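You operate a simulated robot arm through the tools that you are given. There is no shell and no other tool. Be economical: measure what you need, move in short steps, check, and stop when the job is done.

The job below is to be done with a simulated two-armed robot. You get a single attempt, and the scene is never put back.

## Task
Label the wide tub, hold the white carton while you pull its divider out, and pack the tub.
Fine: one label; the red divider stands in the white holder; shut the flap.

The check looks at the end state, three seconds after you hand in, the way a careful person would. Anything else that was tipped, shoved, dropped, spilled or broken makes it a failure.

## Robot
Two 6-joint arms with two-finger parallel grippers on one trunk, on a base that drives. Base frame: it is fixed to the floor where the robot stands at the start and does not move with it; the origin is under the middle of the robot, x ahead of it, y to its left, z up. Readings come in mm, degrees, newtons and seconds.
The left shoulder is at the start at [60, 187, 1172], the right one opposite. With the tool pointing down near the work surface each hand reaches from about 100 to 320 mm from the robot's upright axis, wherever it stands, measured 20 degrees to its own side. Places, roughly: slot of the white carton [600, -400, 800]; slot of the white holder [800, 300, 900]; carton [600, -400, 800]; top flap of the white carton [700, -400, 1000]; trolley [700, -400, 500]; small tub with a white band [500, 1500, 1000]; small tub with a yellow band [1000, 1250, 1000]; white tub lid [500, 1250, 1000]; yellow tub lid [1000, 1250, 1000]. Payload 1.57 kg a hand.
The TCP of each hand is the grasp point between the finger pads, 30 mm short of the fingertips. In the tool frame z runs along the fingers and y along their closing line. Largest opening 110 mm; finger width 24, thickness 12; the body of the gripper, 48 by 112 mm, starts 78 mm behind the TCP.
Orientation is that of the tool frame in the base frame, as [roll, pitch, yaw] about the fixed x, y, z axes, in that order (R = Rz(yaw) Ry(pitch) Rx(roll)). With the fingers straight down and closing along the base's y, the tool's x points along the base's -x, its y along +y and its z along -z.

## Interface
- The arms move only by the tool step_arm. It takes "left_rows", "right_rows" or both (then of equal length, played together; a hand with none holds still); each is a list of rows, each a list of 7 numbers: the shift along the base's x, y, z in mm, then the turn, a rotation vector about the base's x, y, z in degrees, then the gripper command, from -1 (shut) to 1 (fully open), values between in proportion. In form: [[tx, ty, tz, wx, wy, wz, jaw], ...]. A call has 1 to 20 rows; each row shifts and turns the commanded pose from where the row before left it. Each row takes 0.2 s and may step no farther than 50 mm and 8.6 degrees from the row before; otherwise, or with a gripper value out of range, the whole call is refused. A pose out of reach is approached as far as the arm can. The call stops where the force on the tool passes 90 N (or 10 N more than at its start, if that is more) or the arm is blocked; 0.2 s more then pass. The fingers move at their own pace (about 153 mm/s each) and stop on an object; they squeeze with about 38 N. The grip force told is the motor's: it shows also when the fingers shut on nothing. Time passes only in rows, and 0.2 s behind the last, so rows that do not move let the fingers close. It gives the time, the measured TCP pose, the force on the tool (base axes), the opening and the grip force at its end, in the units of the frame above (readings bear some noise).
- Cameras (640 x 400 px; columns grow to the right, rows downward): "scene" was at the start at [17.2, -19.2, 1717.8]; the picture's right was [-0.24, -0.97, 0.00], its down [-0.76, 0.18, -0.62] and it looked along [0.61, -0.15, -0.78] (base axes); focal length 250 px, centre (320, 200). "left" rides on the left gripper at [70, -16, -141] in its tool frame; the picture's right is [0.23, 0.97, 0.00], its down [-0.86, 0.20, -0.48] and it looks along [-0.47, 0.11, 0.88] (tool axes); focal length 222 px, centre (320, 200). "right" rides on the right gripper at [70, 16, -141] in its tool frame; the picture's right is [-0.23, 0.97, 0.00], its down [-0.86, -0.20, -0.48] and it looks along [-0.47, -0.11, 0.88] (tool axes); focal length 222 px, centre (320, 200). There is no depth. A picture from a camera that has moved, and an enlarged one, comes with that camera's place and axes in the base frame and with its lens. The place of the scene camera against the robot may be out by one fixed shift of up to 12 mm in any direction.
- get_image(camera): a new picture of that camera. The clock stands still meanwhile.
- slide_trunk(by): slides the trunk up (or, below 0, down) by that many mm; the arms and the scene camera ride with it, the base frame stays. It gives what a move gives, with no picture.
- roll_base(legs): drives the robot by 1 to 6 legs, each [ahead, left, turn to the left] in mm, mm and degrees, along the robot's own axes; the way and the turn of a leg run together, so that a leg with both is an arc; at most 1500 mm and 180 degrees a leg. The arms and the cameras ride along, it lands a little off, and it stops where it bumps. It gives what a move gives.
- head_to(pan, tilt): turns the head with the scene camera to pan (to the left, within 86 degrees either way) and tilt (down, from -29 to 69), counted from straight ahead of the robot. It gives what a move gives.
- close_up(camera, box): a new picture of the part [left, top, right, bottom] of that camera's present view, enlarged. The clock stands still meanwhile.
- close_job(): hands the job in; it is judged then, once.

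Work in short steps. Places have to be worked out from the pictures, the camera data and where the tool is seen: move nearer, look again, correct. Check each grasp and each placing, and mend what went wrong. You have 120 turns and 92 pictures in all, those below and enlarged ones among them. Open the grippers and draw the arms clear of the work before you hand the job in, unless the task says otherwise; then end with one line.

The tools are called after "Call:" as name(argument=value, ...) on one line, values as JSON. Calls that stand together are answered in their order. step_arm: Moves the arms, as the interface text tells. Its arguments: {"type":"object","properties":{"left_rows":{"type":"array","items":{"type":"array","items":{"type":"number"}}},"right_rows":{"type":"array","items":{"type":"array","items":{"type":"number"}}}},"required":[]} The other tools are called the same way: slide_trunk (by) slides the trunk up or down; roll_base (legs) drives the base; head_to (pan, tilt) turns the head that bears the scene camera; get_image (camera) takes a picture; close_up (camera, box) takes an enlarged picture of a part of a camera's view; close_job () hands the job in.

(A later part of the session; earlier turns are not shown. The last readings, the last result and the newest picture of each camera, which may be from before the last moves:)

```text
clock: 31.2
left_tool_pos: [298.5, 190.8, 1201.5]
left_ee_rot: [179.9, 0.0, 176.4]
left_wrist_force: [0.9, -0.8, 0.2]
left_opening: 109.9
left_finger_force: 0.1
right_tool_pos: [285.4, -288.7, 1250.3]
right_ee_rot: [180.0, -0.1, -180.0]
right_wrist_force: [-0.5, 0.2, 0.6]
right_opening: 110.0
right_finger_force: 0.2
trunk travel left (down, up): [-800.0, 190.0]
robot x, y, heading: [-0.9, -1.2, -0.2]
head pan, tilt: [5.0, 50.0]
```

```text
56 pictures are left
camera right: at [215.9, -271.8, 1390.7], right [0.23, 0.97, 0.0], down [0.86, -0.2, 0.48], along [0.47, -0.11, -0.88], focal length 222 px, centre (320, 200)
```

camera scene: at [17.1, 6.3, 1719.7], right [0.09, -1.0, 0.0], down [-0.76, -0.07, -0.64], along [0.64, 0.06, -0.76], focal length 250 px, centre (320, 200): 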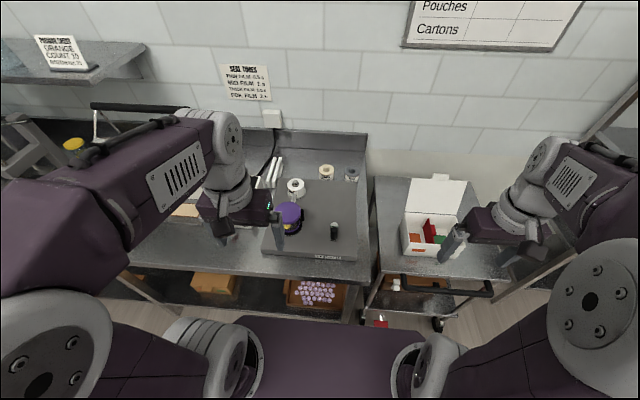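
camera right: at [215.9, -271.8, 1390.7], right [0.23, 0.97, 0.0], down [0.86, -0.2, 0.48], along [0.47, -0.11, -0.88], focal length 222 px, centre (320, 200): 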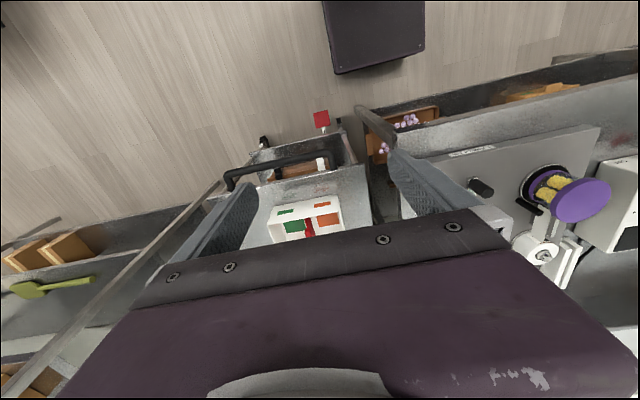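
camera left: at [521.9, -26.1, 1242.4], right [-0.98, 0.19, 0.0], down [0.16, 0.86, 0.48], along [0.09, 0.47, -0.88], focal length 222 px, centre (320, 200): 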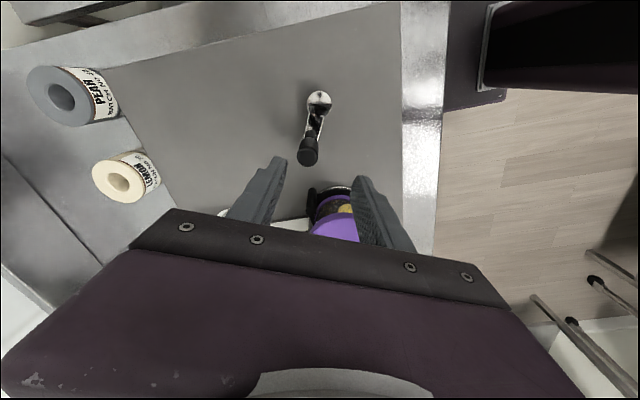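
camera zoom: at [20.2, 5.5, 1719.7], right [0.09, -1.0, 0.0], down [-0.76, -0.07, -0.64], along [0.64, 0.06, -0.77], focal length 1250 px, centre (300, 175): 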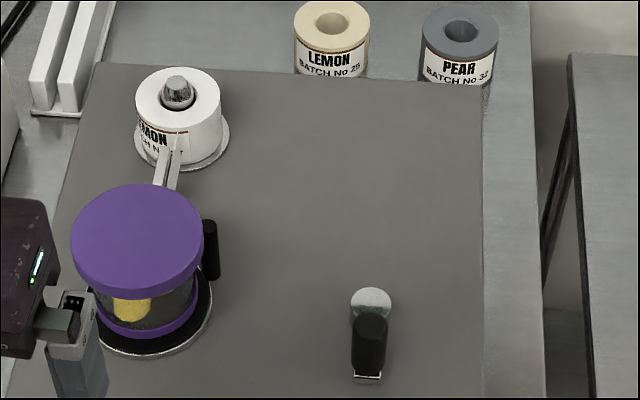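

The crank is home. I need to see the rear of the tub for the label, so I swing the left camera over to the far side.

Call:
step_arm(left_rows=[[0, 0, 10, 0, 0, 8.2, 1], [17, -7, 0, 0, 0, 8.2, 1], [17, -7, 0, 0, 0, 8.2, 1], [17, -7, 0, 0, 0, 8.2, 1], [17, -7, 0, 0, 0, 8.2, 1], [17, -7, 0, 0, 0, 8.2, 1], [17, -7, 0, 0, 0, 8.2, 1], [17, -7, 0, 0, 0, 8.2, 1], [17, -7, 0, 0, 0, 8.2, 1], [17, -7, 0, 0, 0, 8.2, 1], [17, -7, 0, 0, 0, 8.2, 1], [17, -7, 0, 0, 0, 8.2, 1], [17, -7, 0, 0, 0, 8.2, 1], [17, -7, 0, 0, 0, 8.2, 1], [17, 0, 0, 0, 0, 8.2, 1], [17, 0, 0, 0, 0, 8.2, 1]])

Call:
get_image(camera="left")

```text
clock: 34.6
left_tool_pos: [554.1, 99.5, 1211.4]
left_ee_rot: [179.8, 0.0, -52.5]
left_wrist_force: [1.4, -0.1, 0.7]
left_opening: 110.0
left_finger_force: 0.0
right_tool_pos: [286.4, -289.2, 1248.6]
right_ee_rot: [-179.9, -0.1, 179.9]
right_wrist_force: [0.3, 0.6, -0.6]
right_opening: 110.0
right_finger_force: 0.1
trunk travel left (down, up): [-800.0, 190.0]
robot x, y, heading: [1.8, -1.4, -0.1]
head pan, tilt: [5.0, 50.0]
```

```text
55 pictures are left
camera left: at [609.5, 53.8, 1351.7], right [-0.63, -0.77, 0.0], down [-0.68, 0.56, 0.48], along [-0.37, 0.3, -0.88], focal length 222 px, centre (320, 200)
```

left: 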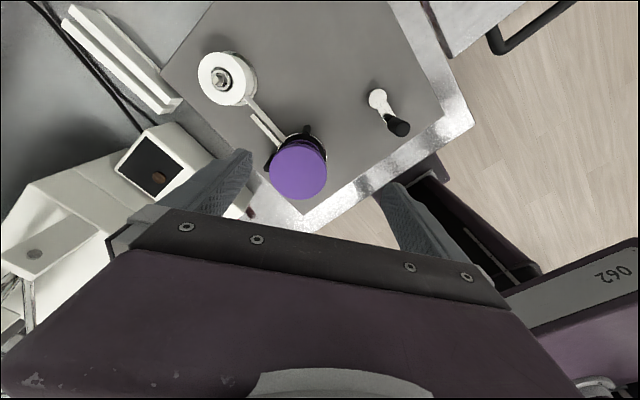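

Call:
close_up(camera="left", box=[230, 100, 358, 180])

```text
5.00 times, centred on (294, 140) of left
camera zoom: at [609.5, 53.8, 1351.7], right [-0.63, -0.77, 0.0], down [-0.68, 0.56, 0.48], along [-0.37, 0.3, -0.88], focal length 1111 px, centre (450, 500)
```

zoom: 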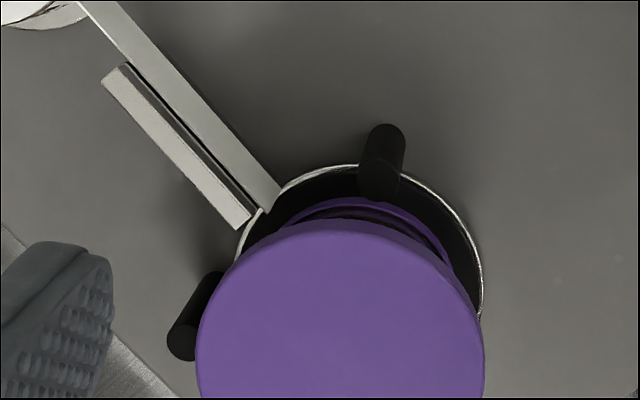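

Two pressure rollers flank the tub; I can't see the tub's side yet, so I go lower for a more oblique view.

Call:
step_arm(left_rows=[[3, -20, -40, 0, 0, 0, 1], [3, -20, -40, 0, 0, 0, 1], [0, -10, -45, 0, 0, 0, 1]])

Call:
close_up(camera="left", box=[180, 60, 420, 210])

```text
clock: 35.4
left_tool_pos: [557.7, 47.5, 1083.7]
left_ee_rot: [-180.0, 0.0, -52.6]
left_wrist_force: [0.2, 0.3, 0.0]
left_opening: 110.0
left_finger_force: 0.0
right_tool_pos: [285.6, -289.2, 1248.9]
right_ee_rot: [-180.0, 0.0, 179.9]
right_wrist_force: [1.0, -0.7, 0.6]
right_opening: 110.1
right_finger_force: 0.1
trunk travel left (down, up): [-800.0, 190.0]
robot x, y, heading: [0.9, -2.7, 0.1]
head pan, tilt: [5.0, 50.0]
```

```text
2.67 times, centred on (300, 135) of left
camera zoom: at [611.3, 2.4, 1225.3], right [-0.64, -0.77, 0.0], down [-0.68, 0.56, 0.48], along [-0.37, 0.3, -0.88], focal length 592 px, centre (373, 373)
```

zoom: 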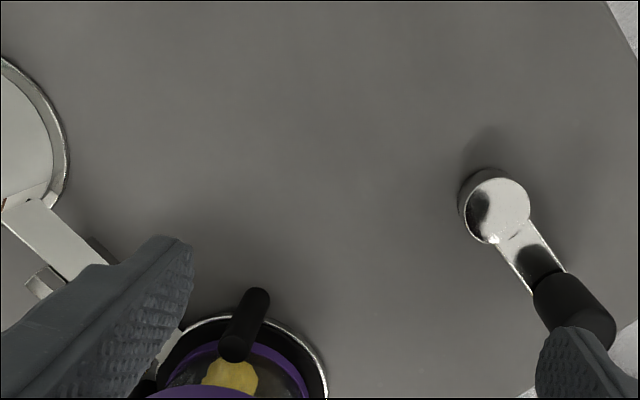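

No label on this side; the unseen part is the +y side, where a clockwise turn would have laid it. I swing the hand around to look from there.

Call:
step_arm(left_rows=[[0, 0, 40, 0, 0, -8.5, 1], [0, 0, 40, 0, 0, -8.5, 1], [0, 0, 40, 0, 0, -8.5, 1], [-10, 15, 0, 0, 0, -8.5, 1], [-10, 15, 0, 0, 0, -8.5, 1], [-10, 15, 0, 0, 0, -8.5, 1], [-10, 15, 0, 0, 0, -8.5, 1], [-10, 15, 0, 0, 0, -8.5, 1], [-10, 15, 0, 0, 0, -8.5, 1], [0, 15, 0, 0, 0, -8.5, 1], [0, 15, 0, 0, 0, -8.5, 1], [0, 15, 0, 0, 0, -8.5, 1], [0, 15, 0, 0, 0, -8.5, 1], [0, 15, 0, 0, 0, -8.5, 1], [0, 15, 0, 0, 0, -8.5, 1], [0, 15, 0, 0, 0, -8.5, 1], [0, 15, 0, 0, 0, -8.5, 1], [0, 0, 0, 0, 0, -8.5, 1], [0, 0, 0, 0, 0, -8.5, 1], [0, 0, 0, 0, 0, -8.5, 1]])

Call:
step_arm(left_rows=[[0, 0, -20, 0, 0, -8.5, 1], [0, 0, -20, 0, 0, -8.5, 1], [0, 0, -20, 0, 0, -8.5, 1], [0, 0, -20, 0, 0, -8.5, 1], [0, 0, 0, 0, 0, -8.5, 1], [0, 0, 0, 0, 0, -8.5, 1], [0, 0, 0, 0, 0, -6, 1]])

Call:
get_image(camera="left")

```text
clock: 39.6
left_tool_pos: [540.9, 240.6, 1267.2]
left_ee_rot: [179.9, 0.1, 142.8]
left_wrist_force: [-0.2, 0.0, -1.0]
left_opening: 109.9
left_finger_force: 0.0
left hand out of reach, approached as far as the arm can: row 3, 4, 5, 6, 7, 8, 9, 11
right_tool_pos: [285.4, -288.0, 1250.9]
right_ee_rot: [180.0, 0.0, -179.9]
right_wrist_force: [-0.6, 0.0, 0.3]
right_opening: 110.0
right_finger_force: 0.1
trunk travel left (down, up): [-800.0, 190.0]
robot x, y, heading: [2.0, 2.0, -0.1]
head pan, tilt: [5.0, 50.0]
```

```text
clock: 41.2
left_tool_pos: [539.1, 240.2, 1266.7]
left_ee_rot: [-180.0, 0.1, 86.0]
left_wrist_force: [-0.4, 0.0, 0.4]
left_opening: 109.9
left_finger_force: 0.0
left hand out of reach, approached as far as the arm can: row 1, 2, 3, 4
right_tool_pos: [284.6, -288.4, 1250.2]
right_ee_rot: [179.9, 0.0, -180.0]
right_wrist_force: [0.5, 0.6, -0.7]
right_opening: 110.3
right_finger_force: 0.0
trunk travel left (down, up): [-800.0, 190.0]
robot x, y, heading: [-1.9, -0.1, -0.1]
head pan, tilt: [5.0, 50.0]
```

```text
52 pictures are left
camera left: at [527.4, 310.2, 1407.9], right [0.99, 0.16, 0.0], down [0.14, -0.87, 0.48], along [0.07, -0.47, -0.88], focal length 222 px, centre (320, 200)
```

left: 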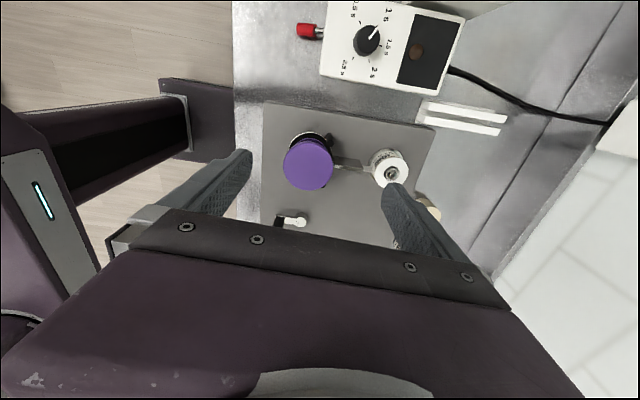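

I zoom in on the tub from this side.

Call:
close_up(camera="left", box=[260, 110, 372, 180])

```text
5.71 times, centred on (316, 145) of left
camera zoom: at [527.4, 310.2, 1407.9], right [0.99, 0.16, 0.0], down [0.14, -0.87, 0.48], along [0.07, -0.47, -0.88], focal length 1269 px, centre (343, 514)
```

zoom: 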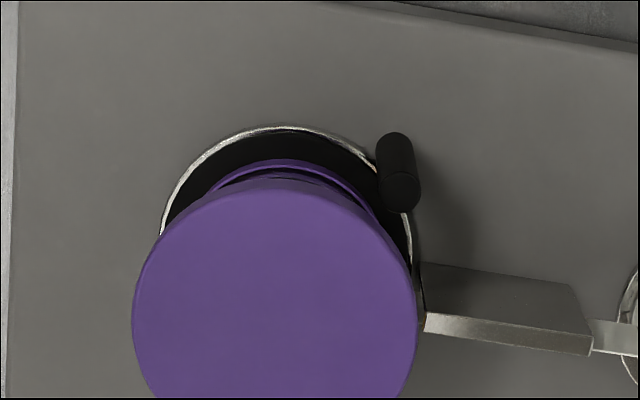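

I need a lower viewpoint: try moving back and down.

Call:
step_arm(left_rows=[[-20, 15, 0, 0, 0, 0, 1], [-20, 15, -30, 0, 0, 0, 1], [0, 20, -40, 0, 0, 0, 1], [0, 10, -40, 0, 0, 0, 1], [0, 0, -30, 0, 0, 0, 1]])

Call:
get_image(camera="left")

```text
clock: 42.4
left_tool_pos: [529.3, 298.6, 1258.7]
left_ee_rot: [-179.1, 0.5, 86.1]
left_wrist_force: [-0.2, -0.5, -0.1]
left_opening: 109.9
left_finger_force: 0.1
left hand out of reach, approached as far as the arm can: row 1, 2, 3, 4, 5
right_tool_pos: [285.2, -288.8, 1249.0]
right_ee_rot: [180.0, -0.1, 180.0]
right_wrist_force: [0.8, -0.5, 0.8]
right_opening: 110.0
right_finger_force: 0.1
trunk travel left (down, up): [-800.0, 190.0]
robot x, y, heading: [2.5, 1.4, 0.1]
head pan, tilt: [5.0, 50.0]
```

```text
50 pictures are left
camera left: at [519.2, 369.5, 1400.5], right [0.99, 0.16, -0.02], down [0.15, -0.86, 0.48], along [0.06, -0.48, -0.88], focal length 222 px, centre (320, 200)
```

left: 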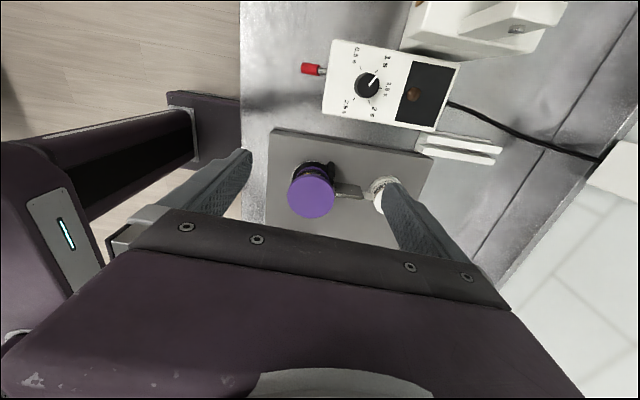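

Zoom on this view first.

Call:
close_up(camera="left", box=[270, 140, 350, 190])

```text
8.00 times, centred on (310, 165) of left
camera zoom: at [519.2, 369.5, 1400.5], right [0.99, 0.16, -0.02], down [0.15, -0.86, 0.48], along [0.06, -0.48, -0.88], focal length 1777 px, centre (400, 480)
```

zoom: 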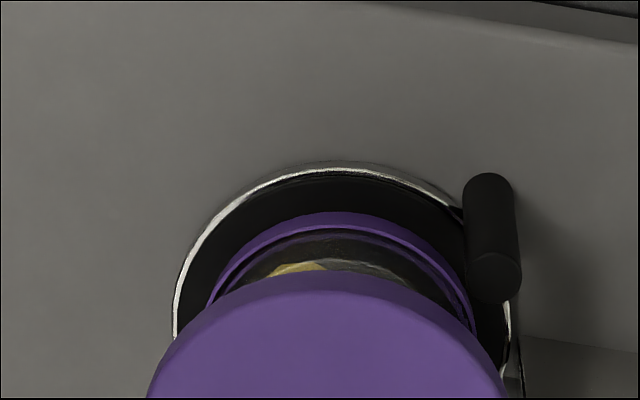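

No clear label yet, but the directly rearward face remains unseen. I'll pick up the tub by its lid (needed anyway) and inspect it all round; first I unwind the wrist.

Call:
step_arm(left_rows=[[-10, -10, 0, 0, 0, 8.5, 1], [-10, -10, 0, 0, 0, 8.5, 1], [-10, -10, 0, 0, 0, 8.5, 1], [-10, -10, 0, 0, 0, 8.5, 1], [-10, -10, 0, 0, 0, 8.5, 1], [-10, -10, 0, 0, 0, 8.5, 1], [-10, -10, 0, 0, 0, 8.5, 1], [0, -10, 0, 0, 0, 8.5, 1], [0, -10, 0, 0, 0, 8.5, 1], [0, -10, 0, 0, 0, 8.5, 1], [0, 0, 0, 0, 0, 8.5, 1]])

```text
clock: 44.8
left_tool_pos: [540.9, 212.9, 1267.9]
left_ee_rot: [179.9, 0.0, 179.8]
left_wrist_force: [-0.1, 0.3, -0.2]
left_opening: 110.1
left_finger_force: 0.2
left hand out of reach, approached as far as the arm can: row 1, 2, 3, 4, 5, 6, 7
right_tool_pos: [286.0, -287.9, 1249.2]
right_ee_rot: [180.0, 0.0, -180.0]
right_wrist_force: [0.6, -1.1, -0.3]
right_opening: 109.9
right_finger_force: 0.1
trunk travel left (down, up): [-800.0, 190.0]
robot x, y, heading: [1.7, 1.1, 0.0]
head pan, tilt: [5.0, 50.0]
```

The pose seems held at z 1267; try going down with the hand neutral.

Call:
step_arm(left_rows=[[-20, 0, 0, 0, 0, 0, 1], [-20, 0, -20, 0, 0, 0, 1], [0, -10, -40, 0, 0, 0, 1]])

```text
clock: 45.6
left_tool_pos: [541.4, 201.4, 1261.5]
left_ee_rot: [180.0, -1.0, 179.6]
left_wrist_force: [-0.6, -0.4, 0.7]
left_opening: 110.0
left_finger_force: 0.1
left hand out of reach, approached as far as the arm can: row 1, 2, 3
right_tool_pos: [286.1, -288.9, 1249.3]
right_ee_rot: [180.0, 0.0, -180.0]
right_wrist_force: [0.7, -0.5, -0.6]
right_opening: 110.1
right_finger_force: 0.1
trunk travel left (down, up): [-800.0, 190.0]
robot x, y, heading: [-0.1, -5.1, 0.0]
head pan, tilt: [5.0, 50.0]
```

The elbow appears straight (singular). I try a large inward step to break out.

Call:
step_arm(left_rows=[[-50, 0, 0, 0, 0, 0, 1], [-50, 0, 0, 0, 0, 0, 1], [-40, 0, -30, 0, 0, 0, 1]])

```text
clock: 46.4
left_tool_pos: [542.4, 203.0, 1268.2]
left_ee_rot: [179.9, -0.1, 179.6]
left_wrist_force: [0.2, -0.1, -0.8]
left_opening: 110.0
left_finger_force: 0.0
left hand out of reach, approached as far as the arm can: row 1, 2, 3
right_tool_pos: [286.1, -289.7, 1249.2]
right_ee_rot: [180.0, 0.1, -180.0]
right_wrist_force: [-0.2, 0.5, 0.1]
right_opening: 110.1
right_finger_force: 0.0
trunk travel left (down, up): [-800.0, 190.0]
robot x, y, heading: [2.3, 0.5, -0.0]
head pan, tilt: [5.0, 50.0]
```

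I try stretching outward first and then inward, to let the elbow pass its straight point.

Call:
step_arm(left_rows=[[25, 0, 20, 0, 0, 0, 1], [25, 0, 20, 0, 0, 0, 1], [-40, 0, -30, 0, 0, 0, 1], [-40, 0, -30, 0, 0, 0, 1], [-40, 0, -30, 0, 0, 0, 1]])

Call:
get_image(camera="scene")

```text
clock: 47.6
left_tool_pos: [541.5, 201.4, 1269.1]
left_ee_rot: [180.0, -0.1, 179.7]
left_wrist_force: [0.0, 0.5, 0.1]
left_opening: 110.1
left_finger_force: 0.0
left hand out of reach, approached as far as the arm can: row 1, 2, 3, 4, 5
right_tool_pos: [286.0, -289.1, 1249.1]
right_ee_rot: [-180.0, 0.0, -179.9]
right_wrist_force: [-1.1, 0.0, 0.1]
right_opening: 110.2
right_finger_force: 0.0
trunk travel left (down, up): [-800.0, 190.0]
robot x, y, heading: [2.1, -0.6, 0.3]
head pan, tilt: [5.0, 50.0]
```

```text
48 pictures are left
camera scene: at [20.1, 5.4, 1719.7], right [0.09, -1.0, 0.0], down [-0.76, -0.07, -0.64], along [0.64, 0.06, -0.77], focal length 250 px, centre (320, 200)
```

scene: 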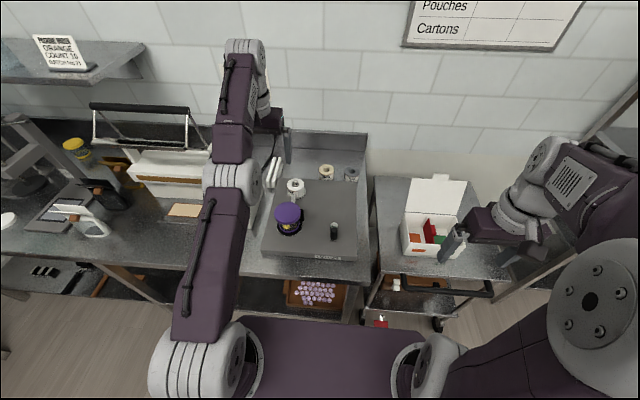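

The arm is visibly straight. I try tilting the hand together with an inward motion to break the singularity.

Call:
step_arm(left_rows=[[0, 0, 0, 0, -8, 0, 1], [0, 0, 0, 0, -8, 0, 1], [-20, 0, -20, 0, -8, 0, 1], [-20, 0, -20, 0, 0, 0, 1]])

```text
clock: 48.6
left_tool_pos: [504.1, 204.2, 1461.2]
left_ee_rot: [179.6, 23.6, 179.5]
left_wrist_force: [-0.7, 0.1, -0.3]
left_opening: 109.9
left_finger_force: 0.1
left hand out of reach, approached as far as the arm can: row 1, 2, 3, 4
right_tool_pos: [285.8, -288.8, 1248.8]
right_ee_rot: [-180.0, 0.0, 179.9]
right_wrist_force: [0.4, -0.3, 0.1]
right_opening: 109.9
right_finger_force: 0.1
trunk travel left (down, up): [-800.0, 190.0]
robot x, y, heading: [-2.2, -2.6, -0.1]
head pan, tilt: [5.0, 50.0]
```

It moved up along its sphere. I try inward again from here.

Call:
step_arm(left_rows=[[-40, 0, -20, 0, 0, 0, 1], [-40, 0, -20, 0, 0, 0, 1], [-40, 0, -20, 0, 0, 0, 1]])

```text
clock: 49.4
left_tool_pos: [503.5, 206.6, 1463.4]
left_ee_rot: [179.7, 23.9, 179.4]
left_wrist_force: [0.6, 1.1, 0.7]
left_opening: 109.8
left_finger_force: 0.0
left hand out of reach, approached as far as the arm can: row 1, 2, 3
right_tool_pos: [285.8, -288.3, 1249.6]
right_ee_rot: [179.9, 0.0, 179.9]
right_wrist_force: [0.6, 0.1, 0.3]
right_opening: 109.9
right_finger_force: 0.0
trunk travel left (down, up): [-800.0, 190.0]
robot x, y, heading: [4.5, -3.1, 0.1]
head pan, tilt: [5.0, 50.0]
```

Perhaps the commanded pose kept accumulating inward while the arm was stuck. I undo those shifts, which is harmless if it had been clamped.

Call:
step_arm(left_rows=[[40, 0, 25, 0, 8, 0, 1], [40, 0, 25, 0, 8, 0, 1], [40, 0, 25, 0, 8, 0, 1], [40, 0, 25, 0, 0, 0, 1]])

Call:
step_arm(left_rows=[[0, -45, 0, 0, 0, 0, 1], [0, -45, 0, 0, 0, 0, 1], [0, -45, 0, 0, 0, 0, 1]])

```text
clock: 50.4
left_tool_pos: [468.6, 199.2, 1395.5]
left_ee_rot: [179.8, 3.5, 179.6]
left_wrist_force: [-0.5, 0.4, 0.8]
left_opening: 110.0
left_finger_force: 0.1
left hand out of reach, approached as far as the arm can: row 1, 2, 3, 4
right_tool_pos: [286.7, -288.9, 1249.7]
right_ee_rot: [-180.0, 0.0, 180.0]
right_wrist_force: [0.5, -0.5, 0.4]
right_opening: 110.0
right_finger_force: 0.1
trunk travel left (down, up): [-800.0, 190.0]
robot x, y, heading: [-2.9, -1.5, 0.0]
head pan, tilt: [5.0, 50.0]
```

```text
clock: 51.2
left_tool_pos: [457.0, 64.7, 1388.8]
left_ee_rot: [179.9, 3.5, 179.8]
left_wrist_force: [-0.2, -0.7, 0.1]
left_opening: 110.1
left_finger_force: 0.0
left hand out of reach, approached as far as the arm can: row 2, 3
right_tool_pos: [285.5, -290.1, 1249.3]
right_ee_rot: [-180.0, 0.1, 180.0]
right_wrist_force: [-0.7, 0.0, -0.9]
right_opening: 109.9
right_finger_force: 0.0
trunk travel left (down, up): [-800.0, 190.0]
robot x, y, heading: [0.7, 0.6, -0.1]
head pan, tilt: [5.0, 50.0]
```

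One row was within reach, so it is loosening; I try inward in x now.

Call:
step_arm(left_rows=[[-40, 0, 0, 0, -3.5, 0, 1], [-40, 0, 0, 0, 0, 0, 1], [-40, 0, -30, 0, 0, 0, 1]])

```text
clock: 52.0
left_tool_pos: [333.9, 68.3, 1358.7]
left_ee_rot: [180.0, 7.2, 179.6]
left_wrist_force: [0.8, 0.8, -0.5]
left_opening: 110.2
left_finger_force: 0.2
right_tool_pos: [285.2, -288.0, 1249.9]
right_ee_rot: [-180.0, 0.0, -180.0]
right_wrist_force: [-0.1, -0.1, 0.9]
right_opening: 110.2
right_finger_force: 0.1
trunk travel left (down, up): [-800.0, 190.0]
robot x, y, heading: [3.4, 0.2, 0.0]
head pan, tilt: [5.0, 50.0]
```

Freed. I level the hand and go above the tub at (525,164), then look.

Call:
step_arm(left_rows=[[0, 16, -40, 0, 7.2, 0, 1], [20, 16, -40, 0, 0, 0, 1], [40, 16, -40, 0, 0, 0, 1], [45, 16, -40, 0, 0, 0, 1], [45, 16, -40, 0, 0, 0, 1], [31, 16, -24, 0, 0, 0, 1]])

Call:
get_image(camera="left")

```text
refused: row 3 steps farther than a row can; nothing moved
```

```text
47 pictures are left
camera left: at [246.6, 53.9, 1489.7], right [-0.22, 0.98, -0.03], down [0.79, 0.19, 0.58], along [0.57, 0.11, -0.81], focal length 222 px, centre (320, 200)
```

left: 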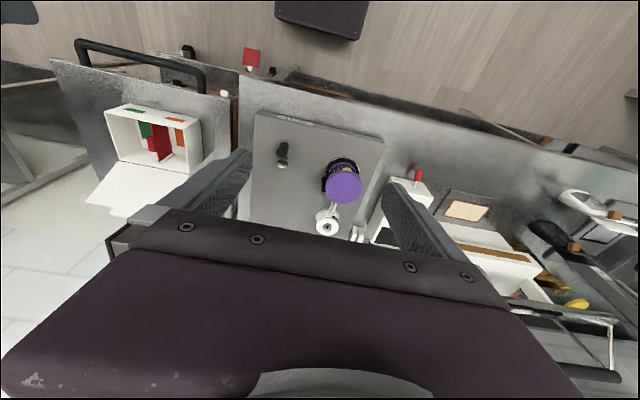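

A row exceeded 50 mm; I split it finer.

Call:
step_arm(left_rows=[[0, 16, -40, 0, 7.2, 0, 1], [20, 16, -40, 0, 0, 0, 1], [30, 16, -34, 0, 0, 0, 1], [30, 16, -34, 0, 0, 0, 1], [30, 16, -34, 0, 0, 0, 1], [30, 16, -30, 0, 0, 0, 1], [30, 0, 0, 0, 0, 0, 1], [21, 0, 0, 0, 0, 0, 1]])

Call:
get_image(camera="left")

```text
clock: 53.8
left_tool_pos: [527.3, 164.2, 1145.9]
left_ee_rot: [179.9, -0.1, 179.6]
left_wrist_force: [-0.1, 0.5, 0.5]
left_opening: 109.9
left_finger_force: 0.0
right_tool_pos: [286.6, -288.6, 1249.3]
right_ee_rot: [179.9, -0.1, 180.0]
right_wrist_force: [-0.3, -0.6, 0.3]
right_opening: 109.9
right_finger_force: 0.1
trunk travel left (down, up): [-800.0, 190.0]
robot x, y, heading: [1.9, 1.0, 0.1]
head pan, tilt: [5.0, 50.0]
```

```text
46 pictures are left
camera left: at [456.5, 148.7, 1287.5], right [-0.22, 0.98, 0.0], down [0.86, 0.19, 0.48], along [0.46, 0.11, -0.88], focal length 222 px, centre (320, 200)
```

left: 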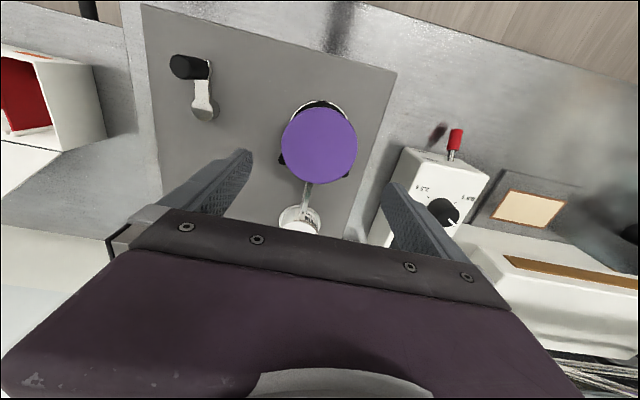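

Lid is at about (525,166), top z≈1008, diameter ≈95, so clearance is only ~7 mm a side. I descend partway and check centring.

Call:
step_arm(left_rows=[[-1, 2, -45, 0, 0, 0.3, 1], [0, 0, -43, 0, 0, 0, 1]])

Call:
get_image(camera="left")

```text
clock: 54.4
left_tool_pos: [528.2, 168.6, 1058.3]
left_ee_rot: [179.9, -0.3, 180.0]
left_wrist_force: [0.3, 0.1, -0.1]
left_opening: 110.2
left_finger_force: 0.1
right_tool_pos: [286.4, -288.5, 1249.6]
right_ee_rot: [179.9, -0.1, -180.0]
right_wrist_force: [0.9, 0.5, 0.6]
right_opening: 110.3
right_finger_force: 0.1
trunk travel left (down, up): [-800.0, 190.0]
robot x, y, heading: [0.9, -0.3, 0.1]
head pan, tilt: [5.0, 50.0]
```

```text
45 pictures are left
camera left: at [457.4, 151.7, 1198.7], right [-0.23, 0.97, 0.0], down [0.86, 0.2, 0.48], along [0.46, 0.11, -0.88], focal length 222 px, centre (320, 200)
```

left: 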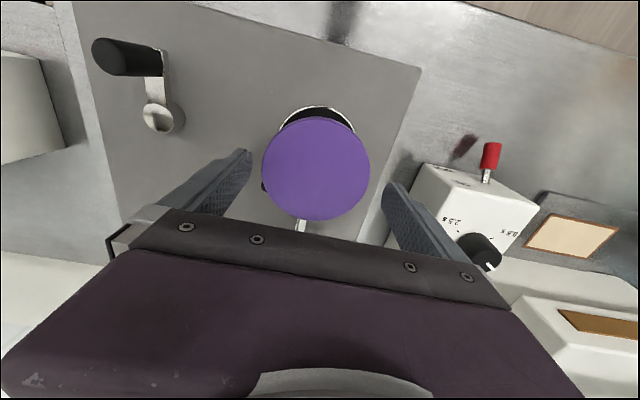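

Lid centre is ~3.5 mm to −y of the TCP; correct to (525,165) and descend around the lid, then grip.

Call:
step_arm(left_rows=[[-3, -3.5, 0, 0, 0, 0, 1], [0, 0, -25, 0, 0, 0, 1], [0, 0, -30, 0, 0, 0, 1], [0, 0, 0, 0, 0, 0, -1], [0, 0, 0, 0, 0, 0, -1]])

Call:
get_image(camera="left")

```text
clock: 55.6
left_tool_pos: [523.6, 164.7, 1001.5]
left_ee_rot: [180.0, -0.2, 179.8]
left_wrist_force: [-0.6, -0.3, -0.1]
left_opening: 90.5
left_finger_force: 38.0
right_tool_pos: [286.1, -289.1, 1248.7]
right_ee_rot: [180.0, 0.0, 180.0]
right_wrist_force: [0.0, 0.4, 0.3]
right_opening: 109.9
right_finger_force: 0.1
trunk travel left (down, up): [-800.0, 190.0]
robot x, y, heading: [-1.9, 2.2, 0.0]
head pan, tilt: [5.0, 50.0]
```

```text
44 pictures are left
camera left: at [453.6, 148.4, 1143.3], right [-0.23, 0.97, 0.0], down [0.86, 0.2, 0.48], along [0.46, 0.11, -0.88], focal length 222 px, centre (320, 200)
```

left: 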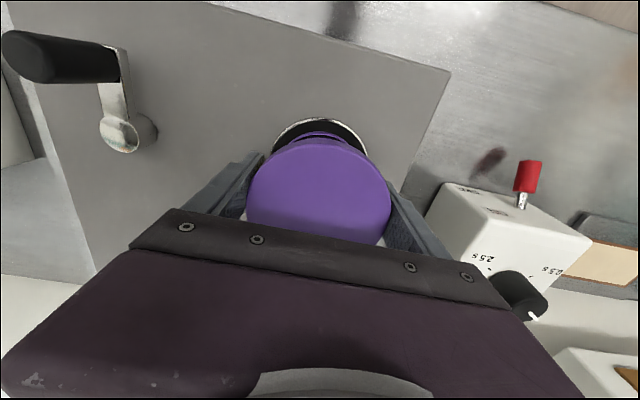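

Gripped at 90.5 mm. I lift, draw back and turn the tub so its rear faces the head camera.

Call:
step_arm(left_rows=[[0, 0, 30, 0, 0, 0, -1], [0, 0, 35, 0, 0, 0, -1], [0, 0, 35, 0, 0, 0, -1], [-15, 0, 30, 0, 0, -8.6, -1], [-15, 0, 20, 0, 0, -8.6, -1], [-15, 0, 0, 0, 0, -8.6, -1], [-15, 0, 0, 0, 0, -8.6, -1], [-15, 0, 0, 0, 0, -8.6, -1], [-15, 0, 0, 0, 0, -8.6, -1], [-15, 0, 0, 0, 0, -8.6, -1], [-15, 0, 0, 0, 0, -8.6, -1], [0, 0, 0, 0, 0, -8.6, -1], [0, 0, 0, 0, 0, -8.6, -1], [0, 0, 0, 0, 0, -8.6, -1], [0, 0, 0, 0, 0, -8.6, -1], [0, 0, 0, 0, 0, -8.6, -1], [0, 0, 0, 0, 0, -8.6, -1], [0, 0, 0, 0, 0, -8.6, -1]])

Call:
get_image(camera="scene")

```text
clock: 59.4
left_tool_pos: [404.2, 163.6, 1153.9]
left_ee_rot: [179.8, -0.3, 50.8]
left_wrist_force: [0.3, -0.5, -0.4]
left_opening: 90.5
left_finger_force: 38.2
right_tool_pos: [286.3, -289.0, 1250.0]
right_ee_rot: [179.9, -0.1, 180.0]
right_wrist_force: [-1.0, -0.5, -0.1]
right_opening: 110.0
right_finger_force: 0.1
trunk travel left (down, up): [-800.0, 190.0]
robot x, y, heading: [3.0, 1.0, -0.1]
head pan, tilt: [5.0, 50.0]
```

```text
43 pictures are left
camera scene: at [20.4, 5.5, 1719.7], right [0.09, -1.0, 0.0], down [-0.76, -0.07, -0.64], along [0.64, 0.06, -0.77], focal length 250 px, centre (320, 200)
```

scene: 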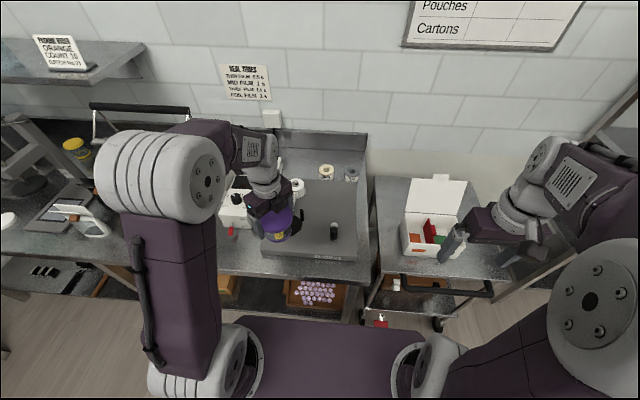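

Zoom in on the held tub.

Call:
close_up(camera="scene", box=[236, 190, 332, 250])

```text
6.67 times, centred on (284, 220) of scene
camera zoom: at [20.4, 5.5, 1719.7], right [0.09, -1.0, 0.0], down [-0.76, -0.07, -0.64], along [0.64, 0.06, -0.77], focal length 1666 px, centre (560, 67)
```

zoom: 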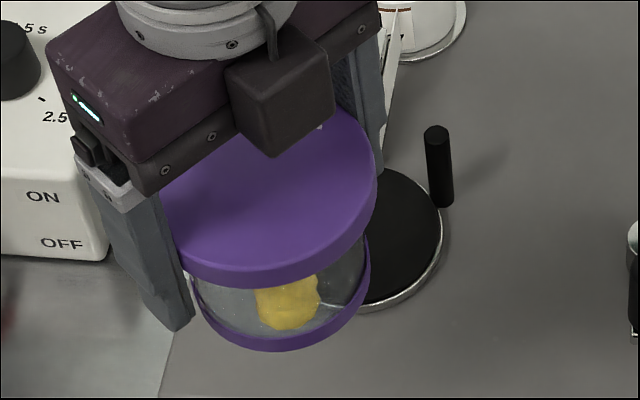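

No label on this side; there is a white sliver at the left edge. I turn the tub back by 65° to view the neighbouring side.

Call:
step_arm(left_rows=[[0, 0, 0, 0, 0, 8.6, -1], [0, 0, 0, 0, 0, 8.6, -1], [0, 0, 0, 0, 0, 8.6, -1], [0, 0, 0, 0, 0, 8.6, -1], [0, 0, 0, 0, 0, 8.6, -1], [0, 0, 0, 0, 0, 8.6, -1], [0, 0, 0, 0, 0, 8.6, -1], [0, 0, 0, 0, 0, 8.6, -1]])

Call:
close_up(camera="scene", box=[236, 190, 332, 250])

Call:
step_arm(left_rows=[[0, 0, 0, 0, 0, 8.6, -1], [0, 0, 0, 0, 0, 8.6, -1], [0, 0, 0, 0, 0, 8.6, -1], [0, 0, 0, 0, 0, 8.6, -1], [0, 0, 0, 0, 0, 8.6, -1], [0, 0, 0, 0, 0, 8.6, -1], [0, 0, 0, 0, 0, 8.6, -1], [0, 0, 0, 0, 0, 8.6, -1], [0, 0, 0, 0, 0, 8.6, -1], [0, 0, 0, 0, 0, 8.6, -1], [0, 0, 0, 0, 0, 8.6, -1], [0, 0, 0, 0, 0, 8.6, -1], [0, 0, 0, 0, 0, 8.6, -1], [0, 0, 0, 0, 0, 8.6, -1], [0, 0, 0, 0, 0, 8.6, -1], [0, 0, 0, 0, 0, 8.6, -1]])

Call:
close_up(camera="scene", box=[236, 190, 332, 250])

```text
clock: 61.2
left_tool_pos: [401.8, 164.4, 1154.3]
left_ee_rot: [179.9, -0.2, 119.8]
left_wrist_force: [-0.8, 0.3, -0.7]
left_opening: 90.7
left_finger_force: 37.6
right_tool_pos: [285.1, -288.6, 1248.7]
right_ee_rot: [-180.0, 0.0, 180.0]
right_wrist_force: [0.7, 0.7, -0.2]
right_opening: 109.6
right_finger_force: 0.1
trunk travel left (down, up): [-800.0, 190.0]
robot x, y, heading: [2.1, 3.5, -0.0]
head pan, tilt: [5.0, 50.0]
```

```text
6.67 times, centred on (284, 220) of scene
camera zoom: at [20.4, 5.5, 1719.7], right [0.09, -1.0, 0.0], down [-0.76, -0.07, -0.64], along [0.64, 0.06, -0.77], focal length 1666 px, centre (560, 67)
```

zoom: 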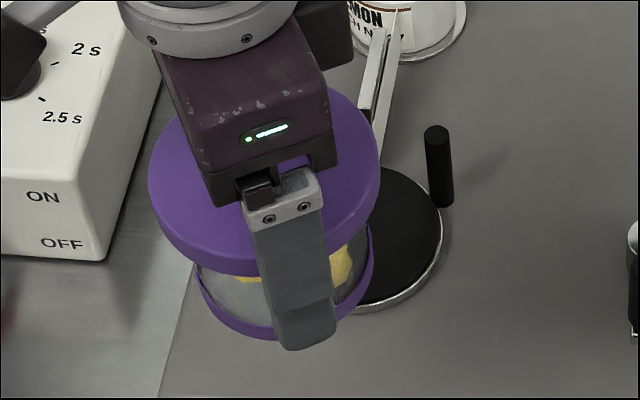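

```text
clock: 64.6
left_tool_pos: [403.3, 165.5, 1153.0]
left_ee_rot: [179.8, -0.1, -102.5]
left_wrist_force: [0.9, 0.1, -0.7]
left_opening: 90.5
left_finger_force: 38.1
right_tool_pos: [286.2, -288.2, 1250.6]
right_ee_rot: [179.9, 0.0, -179.9]
right_wrist_force: [0.0, 0.2, 0.6]
right_opening: 110.0
right_finger_force: 0.0
trunk travel left (down, up): [-800.0, 190.0]
robot x, y, heading: [-1.8, -0.8, -0.0]
head pan, tilt: [5.0, 50.0]
```

```text
6.67 times, centred on (284, 220) of scene
camera zoom: at [20.4, 5.5, 1719.7], right [0.09, -1.0, 0.0], down [-0.76, -0.07, -0.64], along [0.64, 0.06, -0.77], focal length 1666 px, centre (560, 67)
```

zoom: 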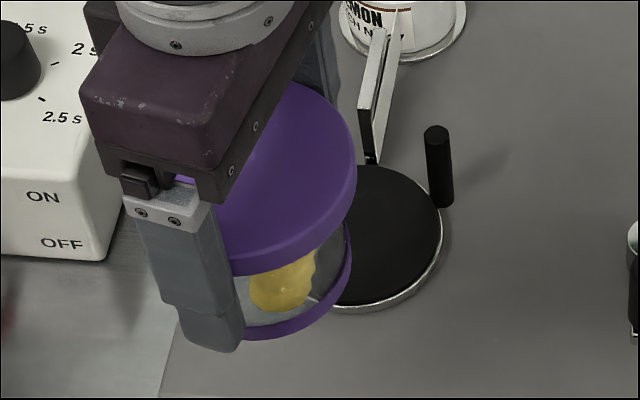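

No label anywhere on the tub. The crank may have stopped a hair short of a full turn, so I put the tub back exactly and turn it slightly further.

Call:
step_arm(left_rows=[[0, 0, 0, 0, 0, -8.6, -1], [0, 0, 0, 0, 0, -8.6, -1], [0, 0, 0, 0, 0, -8.6, -1], [0, 0, 0, 0, 0, -8.6, -1], [15, 0, 0, 0, 0, -8.6, -1], [15, 0, 0, 0, 0, -8.6, -1], [15, 0, 0, 0, 0, -8.6, -1], [15, 0, 0, 0, 0, -8.6, -1], [20, 0, 0, 0, 0, -8.6, -1], [20, 0, 0, 0, 0, -0.2, -1], [20, -0.8, 0, 0, 0, 0, -1], [0, 0, -40, 0, 0, 0, -1], [0, 0, -40, 0, 0, 0, -1], [0, 0, -30, 0, 0, 0, -1]])

```text
clock: 67.6
left_tool_pos: [526.0, 160.8, 1043.8]
left_ee_rot: [179.8, -0.2, 179.7]
left_wrist_force: [0.7, -0.4, -0.8]
left_opening: 90.3
left_finger_force: 38.4
right_tool_pos: [286.0, -288.9, 1250.1]
right_ee_rot: [180.0, 0.1, -179.9]
right_wrist_force: [0.2, -1.0, -0.2]
right_opening: 110.0
right_finger_force: 0.1
trunk travel left (down, up): [-800.0, 190.0]
robot x, y, heading: [1.5, -3.3, 0.1]
head pan, tilt: [5.0, 50.0]
```

I re-measure before lowering.

Call:
step_arm(left_rows=[[0, 0, 0, 0, 0, 0, -1], [0, 0, 0, 0, 0, 0, -1]])

```text
clock: 68.2
left_tool_pos: [526.7, 160.4, 1045.0]
left_ee_rot: [179.9, -0.1, 179.7]
left_wrist_force: [0.4, 0.3, -1.2]
left_opening: 90.5
left_finger_force: 37.9
right_tool_pos: [286.3, -288.3, 1248.2]
right_ee_rot: [180.0, -0.1, 180.0]
right_wrist_force: [-0.6, -0.8, 0.2]
right_opening: 110.2
right_finger_force: 0.0
trunk travel left (down, up): [-800.0, 190.0]
robot x, y, heading: [0.6, -0.5, -0.0]
head pan, tilt: [5.0, 50.0]
```

Measured (526.7,160.4); I correct by (−3,+4.2), lower to z≈1002, release and lift off.

Call:
step_arm(left_rows=[[-3, 4.2, 0, 0, 0, 0.2, -1], [0, 0, -25, 0, 0, 0, -1], [0, 0, -14, 0, 0, 0, -1], [0, 0, -3.5, 0, 0, 0, -1]])

```text
clock: 69.2
left_tool_pos: [519.8, 167.6, 1002.6]
left_ee_rot: [180.0, -0.2, 179.8]
left_wrist_force: [-0.6, 0.9, -0.6]
left_opening: 90.6
left_finger_force: 38.2
right_tool_pos: [286.4, -288.1, 1249.3]
right_ee_rot: [180.0, 0.0, -179.9]
right_wrist_force: [-0.7, 0.5, 0.0]
right_opening: 110.2
right_finger_force: 0.0
trunk travel left (down, up): [-800.0, 190.0]
robot x, y, heading: [-0.6, -2.5, 0.0]
head pan, tilt: [5.0, 50.0]
```

Overshot slightly; correct by (+3.5,−2.8) and settle down.

Call:
step_arm(left_rows=[[2.5, -2, 2, 0, 0, 0, -1], [0, 0, -3, 0, 0, 0, -1], [0, 0, 0, 0, 0, 0, -1]])

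Call:
get_image(camera="left")

```text
clock: 70.0
left_tool_pos: [521.8, 165.5, 1001.6]
left_ee_rot: [180.0, -0.1, 179.9]
left_wrist_force: [1.1, 0.2, 5.5]
left_opening: 90.5
left_finger_force: 38.3
right_tool_pos: [285.7, -289.1, 1248.6]
right_ee_rot: [-180.0, -0.1, 180.0]
right_wrist_force: [-0.6, 0.0, -0.1]
right_opening: 110.1
right_finger_force: 0.1
trunk travel left (down, up): [-800.0, 190.0]
robot x, y, heading: [2.6, 1.9, -0.2]
head pan, tilt: [5.0, 50.0]
```

```text
39 pictures are left
camera left: at [452.0, 149.1, 1143.0], right [-0.23, 0.97, 0.0], down [0.86, 0.2, 0.48], along [0.46, 0.11, -0.88], focal length 222 px, centre (320, 200)
```

left: 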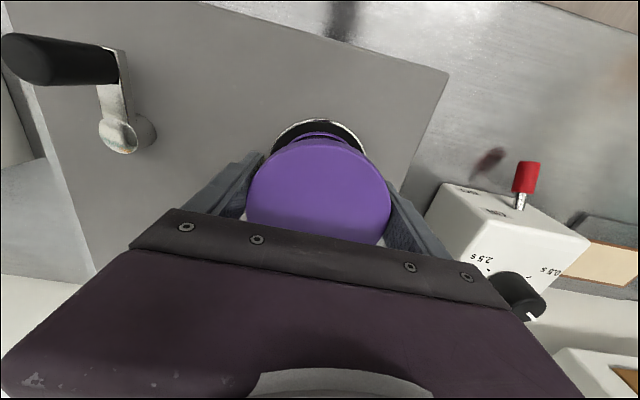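

Placed as before. I release, lift and go to the crank knob at about (477,0).

Call:
step_arm(left_rows=[[0, 0, 0, 0, 0, 0, 1], [0, 0, 0, 0, 0, 0, 1], [0, 0, 35, 0, 0, 0, 1], [0, 0, 40, 0, 0, 0, 1], [-11, -41, 0, 0, 0, 0, 1], [-11, -41, 0, 0, 0, 0, 1], [-11, -41, 0, 0, 0, 0, 0], [-11, -41, 0, 0, 0, 0, 0]])

Call:
get_image(camera="left")

```text
clock: 71.8
left_tool_pos: [477.8, -1.1, 1072.4]
left_ee_rot: [179.8, -0.1, 180.0]
left_wrist_force: [0.3, -0.9, 0.2]
left_opening: 55.0
left_finger_force: 0.1
right_tool_pos: [284.9, -288.8, 1248.5]
right_ee_rot: [179.9, 0.0, -180.0]
right_wrist_force: [0.0, 0.2, -0.5]
right_opening: 110.2
right_finger_force: 0.0
trunk travel left (down, up): [-800.0, 190.0]
robot x, y, heading: [-1.8, -4.0, 0.1]
head pan, tilt: [5.0, 50.0]
```

```text
38 pictures are left
camera left: at [407.3, -18.1, 1213.5], right [-0.23, 0.97, 0.0], down [0.86, 0.2, 0.48], along [0.46, 0.11, -0.88], focal length 222 px, centre (320, 200)
```

left: 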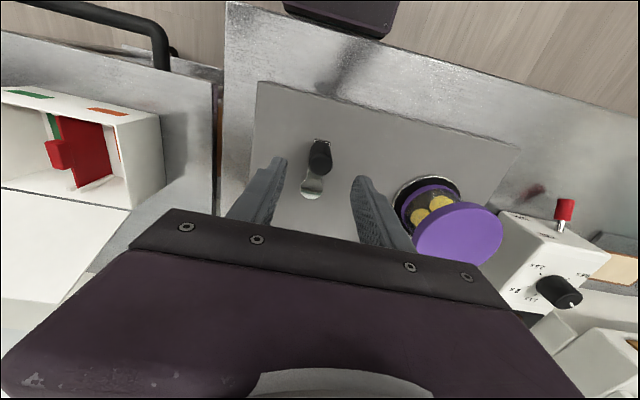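

The knob is at (475,−1) as before. I grip it and turn clockwise by ~33° more.

Call:
step_arm(left_rows=[[-2, 0, -36, 0, 0, 0, 0], [0, 0, -36, 0, 0, 0, 0], [0, 0, 0, 0, 0, 0, -1], [0, 0, 0, 0, 0, 0, -1], [0.5, 7.27, 0, 0, 0, -8.2, -1], [1.6, 7.13, 0, 0, 0, -8.2, -1], [2.5, 6.8, 0, 0, 0, -8.2, -1], [3.6, 6.5, 0, 0, 0, -8.2, -1]])

Call:
close_up(camera="left", box=[240, 60, 560, 260])

Call:
close_up(camera="scene", box=[260, 165, 388, 245])

```text
clock: 73.6
left_tool_pos: [486.6, 29.5, 1000.7]
left_ee_rot: [179.9, -0.4, 147.0]
left_wrist_force: [3.6, 0.6, -11.4]
left_opening: 24.0
left_finger_force: 36.2
right_tool_pos: [288.8, -287.5, 1249.7]
right_ee_rot: [-180.0, -0.1, 179.9]
right_wrist_force: [0.0, 0.4, -0.8]
right_opening: 109.9
right_finger_force: 0.0
trunk travel left (down, up): [-800.0, 190.0]
robot x, y, heading: [-0.5, -2.8, -0.1]
head pan, tilt: [5.0, 50.0]
```

```text
2.00 times, centred on (400, 160) of left
camera zoom: at [418.7, 53.3, 1142.8], right [0.34, 0.94, 0.0], down [0.83, -0.3, 0.47], along [0.44, -0.16, -0.88], focal length 444 px, centre (160, 280)
```

zoom: 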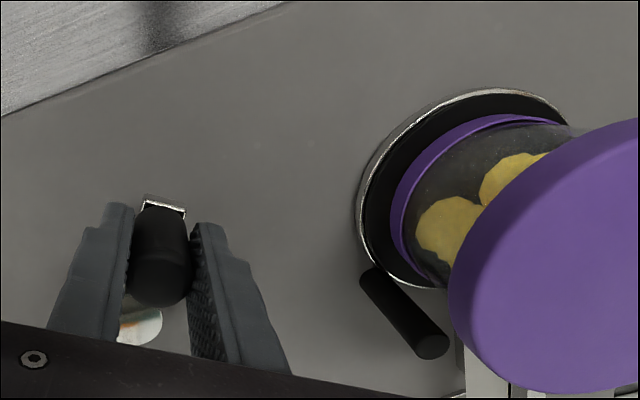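

```text
5.00 times, centred on (324, 205) of scene
camera zoom: at [23.9, 5.9, 1719.5], right [0.09, -1.0, 0.0], down [-0.76, -0.07, -0.64], along [0.64, 0.06, -0.77], focal length 1250 px, centre (300, 175)
```

zoom: 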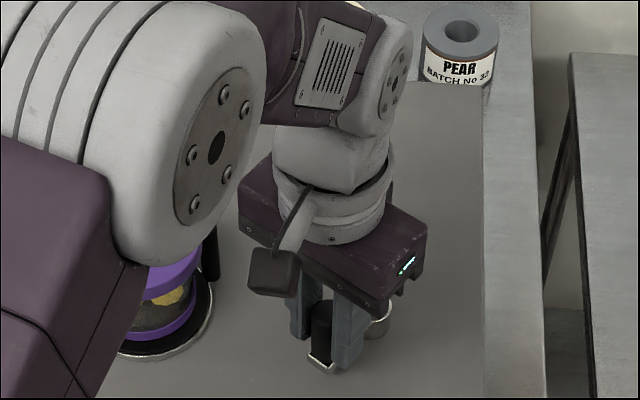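

No label on the visible sides yet. I continue clockwise to ~77°: a label laid at the rear would come round into the head camera's view.

Call:
step_arm(left_rows=[[4.75, 5.31, 0, 0, 0, -8.2, -1], [5.46, 4.57, 0, 0, 0, -8.2, -1], [6.06, 3.75, 0, 0, 0, -8.2, -1], [6.53, 2.85, 0, 0, 0, -8.2, -1], [6.87, 1.89, 0, 0, 0, -8.2, -1], [7.07, 0.89, 0, 0, 0, -8.2, -1], [7.13, -0.13, 0, 0, 0, -8.2, -1], [7.03, -1.15, 0, 0, 0, -8.2, -1]])

Call:
close_up(camera="scene", box=[260, 165, 388, 245])

```text
clock: 75.4
left_tool_pos: [538.1, 51.3, 1001.2]
left_ee_rot: [179.9, -0.1, 81.4]
left_wrist_force: [5.2, 15.8, -8.2]
left_opening: 24.1
left_finger_force: 35.8
right_tool_pos: [287.7, -285.4, 1249.7]
right_ee_rot: [-179.7, -0.1, -180.0]
right_wrist_force: [-0.3, 0.8, 0.3]
right_opening: 110.0
right_finger_force: 0.0
trunk travel left (down, up): [-800.0, 190.0]
robot x, y, heading: [-0.6, -1.6, 0.1]
head pan, tilt: [5.0, 50.0]
```

```text
5.00 times, centred on (324, 205) of scene
camera zoom: at [23.5, 10.2, 1719.7], right [0.09, -1.0, 0.0], down [-0.76, -0.07, -0.64], along [0.64, 0.05, -0.77], focal length 1250 px, centre (300, 175)
```

zoom: 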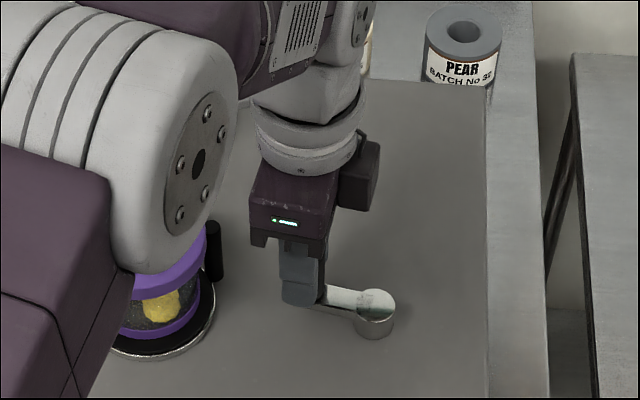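

Clockwise evidently doesn't dispense (460° and no label). I reverse, turning counter-clockwise from here in one long grasp.

Call:
step_arm(left_rows=[[-7.2, 1.1, 0, 0, 0, 8.2, -1], [-7.29, 0.09, 0, 0, 0, 8.2, -1], [-7.23, -0.95, 0, 0, 0, 8.2, -1], [-7.03, -1.97, 0, 0, 0, 8.2, -1], [-6.67, -2.95, 0, 0, 0, 8.2, -1], [-6.19, -3.87, 0, 0, 0, 8.2, -1], [-5.56, -4.72, 0, 0, 0, 8.2, -1], [-4.84, -5.46, 0, 0, 0, 8.2, -1], [-4.01, -6.1, 0, 0, 0, 8.2, -1], [-3.09, -6.6, 0, 0, 0, 8.2, -1], [-2.12, -6.98, 0, 0, 0, 8.2, -1], [-1.1, -7.21, 0, 0, 0, 8.2, -1], [-0.07, -7.29, 0, 0, 0, 8.2, -1], [0.97, -7.23, 0, 0, 0, 8.2, -1], [1.99, -7.01, 0, 0, 0, 8.2, -1], [2.97, -6.66, 0, 0, 0, 8.2, -1], [3.89, -6.17, 0, 0, 0, 8.2, -1], [4.73, -5.55, 0, 0, 0, 8.2, -1], [5.48, -4.82, 0, 0, 0, 8.2, -1], [6.11, -3.98, 0, 0, 0, 8.2, -1]])

```text
clock: 79.6
left_tool_pos: [501.8, -45.4, 1002.6]
left_ee_rot: [179.7, -0.3, -114.4]
left_wrist_force: [7.6, 3.2, -4.4]
left_opening: 23.8
left_finger_force: 35.5
right_tool_pos: [287.7, -287.6, 1248.0]
right_ee_rot: [179.9, -0.1, -180.0]
right_wrist_force: [0.8, -0.3, -0.7]
right_opening: 109.9
right_finger_force: 0.0
trunk travel left (down, up): [-800.0, 190.0]
robot x, y, heading: [-0.0, -2.7, 0.2]
head pan, tilt: [5.0, 50.0]
```

Smooth. I continue counter-clockwise with a slightly smaller hand radius near the reach limit.

Call:
step_arm(left_rows=[[6.58, -3.0, 0, 0, 0, 8.2, -1], [6.94, -2.03, 0, 0, 0, 8.2, -1], [7.16, -1.01, 0, 0, 0, 8.2, -1], [7.23, 0.02, 0, 0, 0, 8.2, -1], [7.15, 1.05, 0, 0, 0, 8.2, -1], [6.93, 2.05, 0, 0, 0, 8.2, -1], [6.56, 3.02, 0, 0, 0, 8.2, -1], [4.85, 5.6, 0, 0, 0, 8.2, -1], [4.1, 5.6, 0, 0, 0, 8.2, -1], [3.6, 5.7, 0, 0, 0, 8.2, -1], [2.7, 6.0, 0, 0, 0, 8.2, -1]])

Call:
close_up(camera="scene", box=[240, 150, 400, 250])

```text
clock: 82.0
left_tool_pos: [567.9, 1.1, 1001.4]
left_ee_rot: [179.3, -0.6, -27.6]
left_wrist_force: [26.0, -3.0, 3.7]
left_opening: 23.5
left_finger_force: 35.9
left hand out of reach, approached as far as the arm can: row 10, 11
right_tool_pos: [290.7, -287.4, 1249.5]
right_ee_rot: [-180.0, -0.3, -179.9]
right_wrist_force: [0.7, 0.7, -0.4]
right_opening: 110.1
right_finger_force: 0.0
trunk travel left (down, up): [-800.0, 190.0]
robot x, y, heading: [0.3, 1.1, -0.1]
head pan, tilt: [5.0, 50.0]
```

```text
4.00 times, centred on (320, 200) of scene
camera zoom: at [26.8, 7.9, 1719.6], right [0.09, -1.0, 0.0], down [-0.77, -0.07, -0.64], along [0.64, 0.06, -0.77], focal length 1000 px, centre (320, 200)
```

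zoom: 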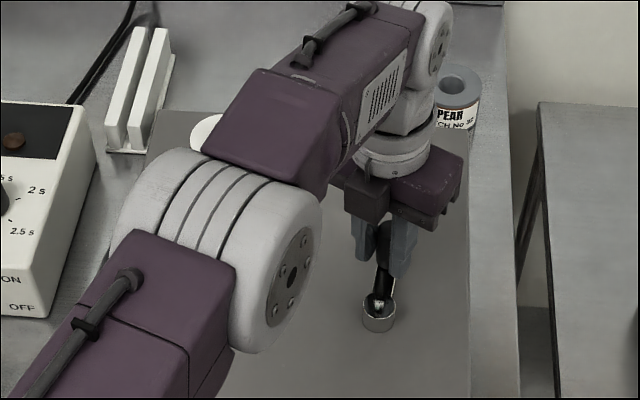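

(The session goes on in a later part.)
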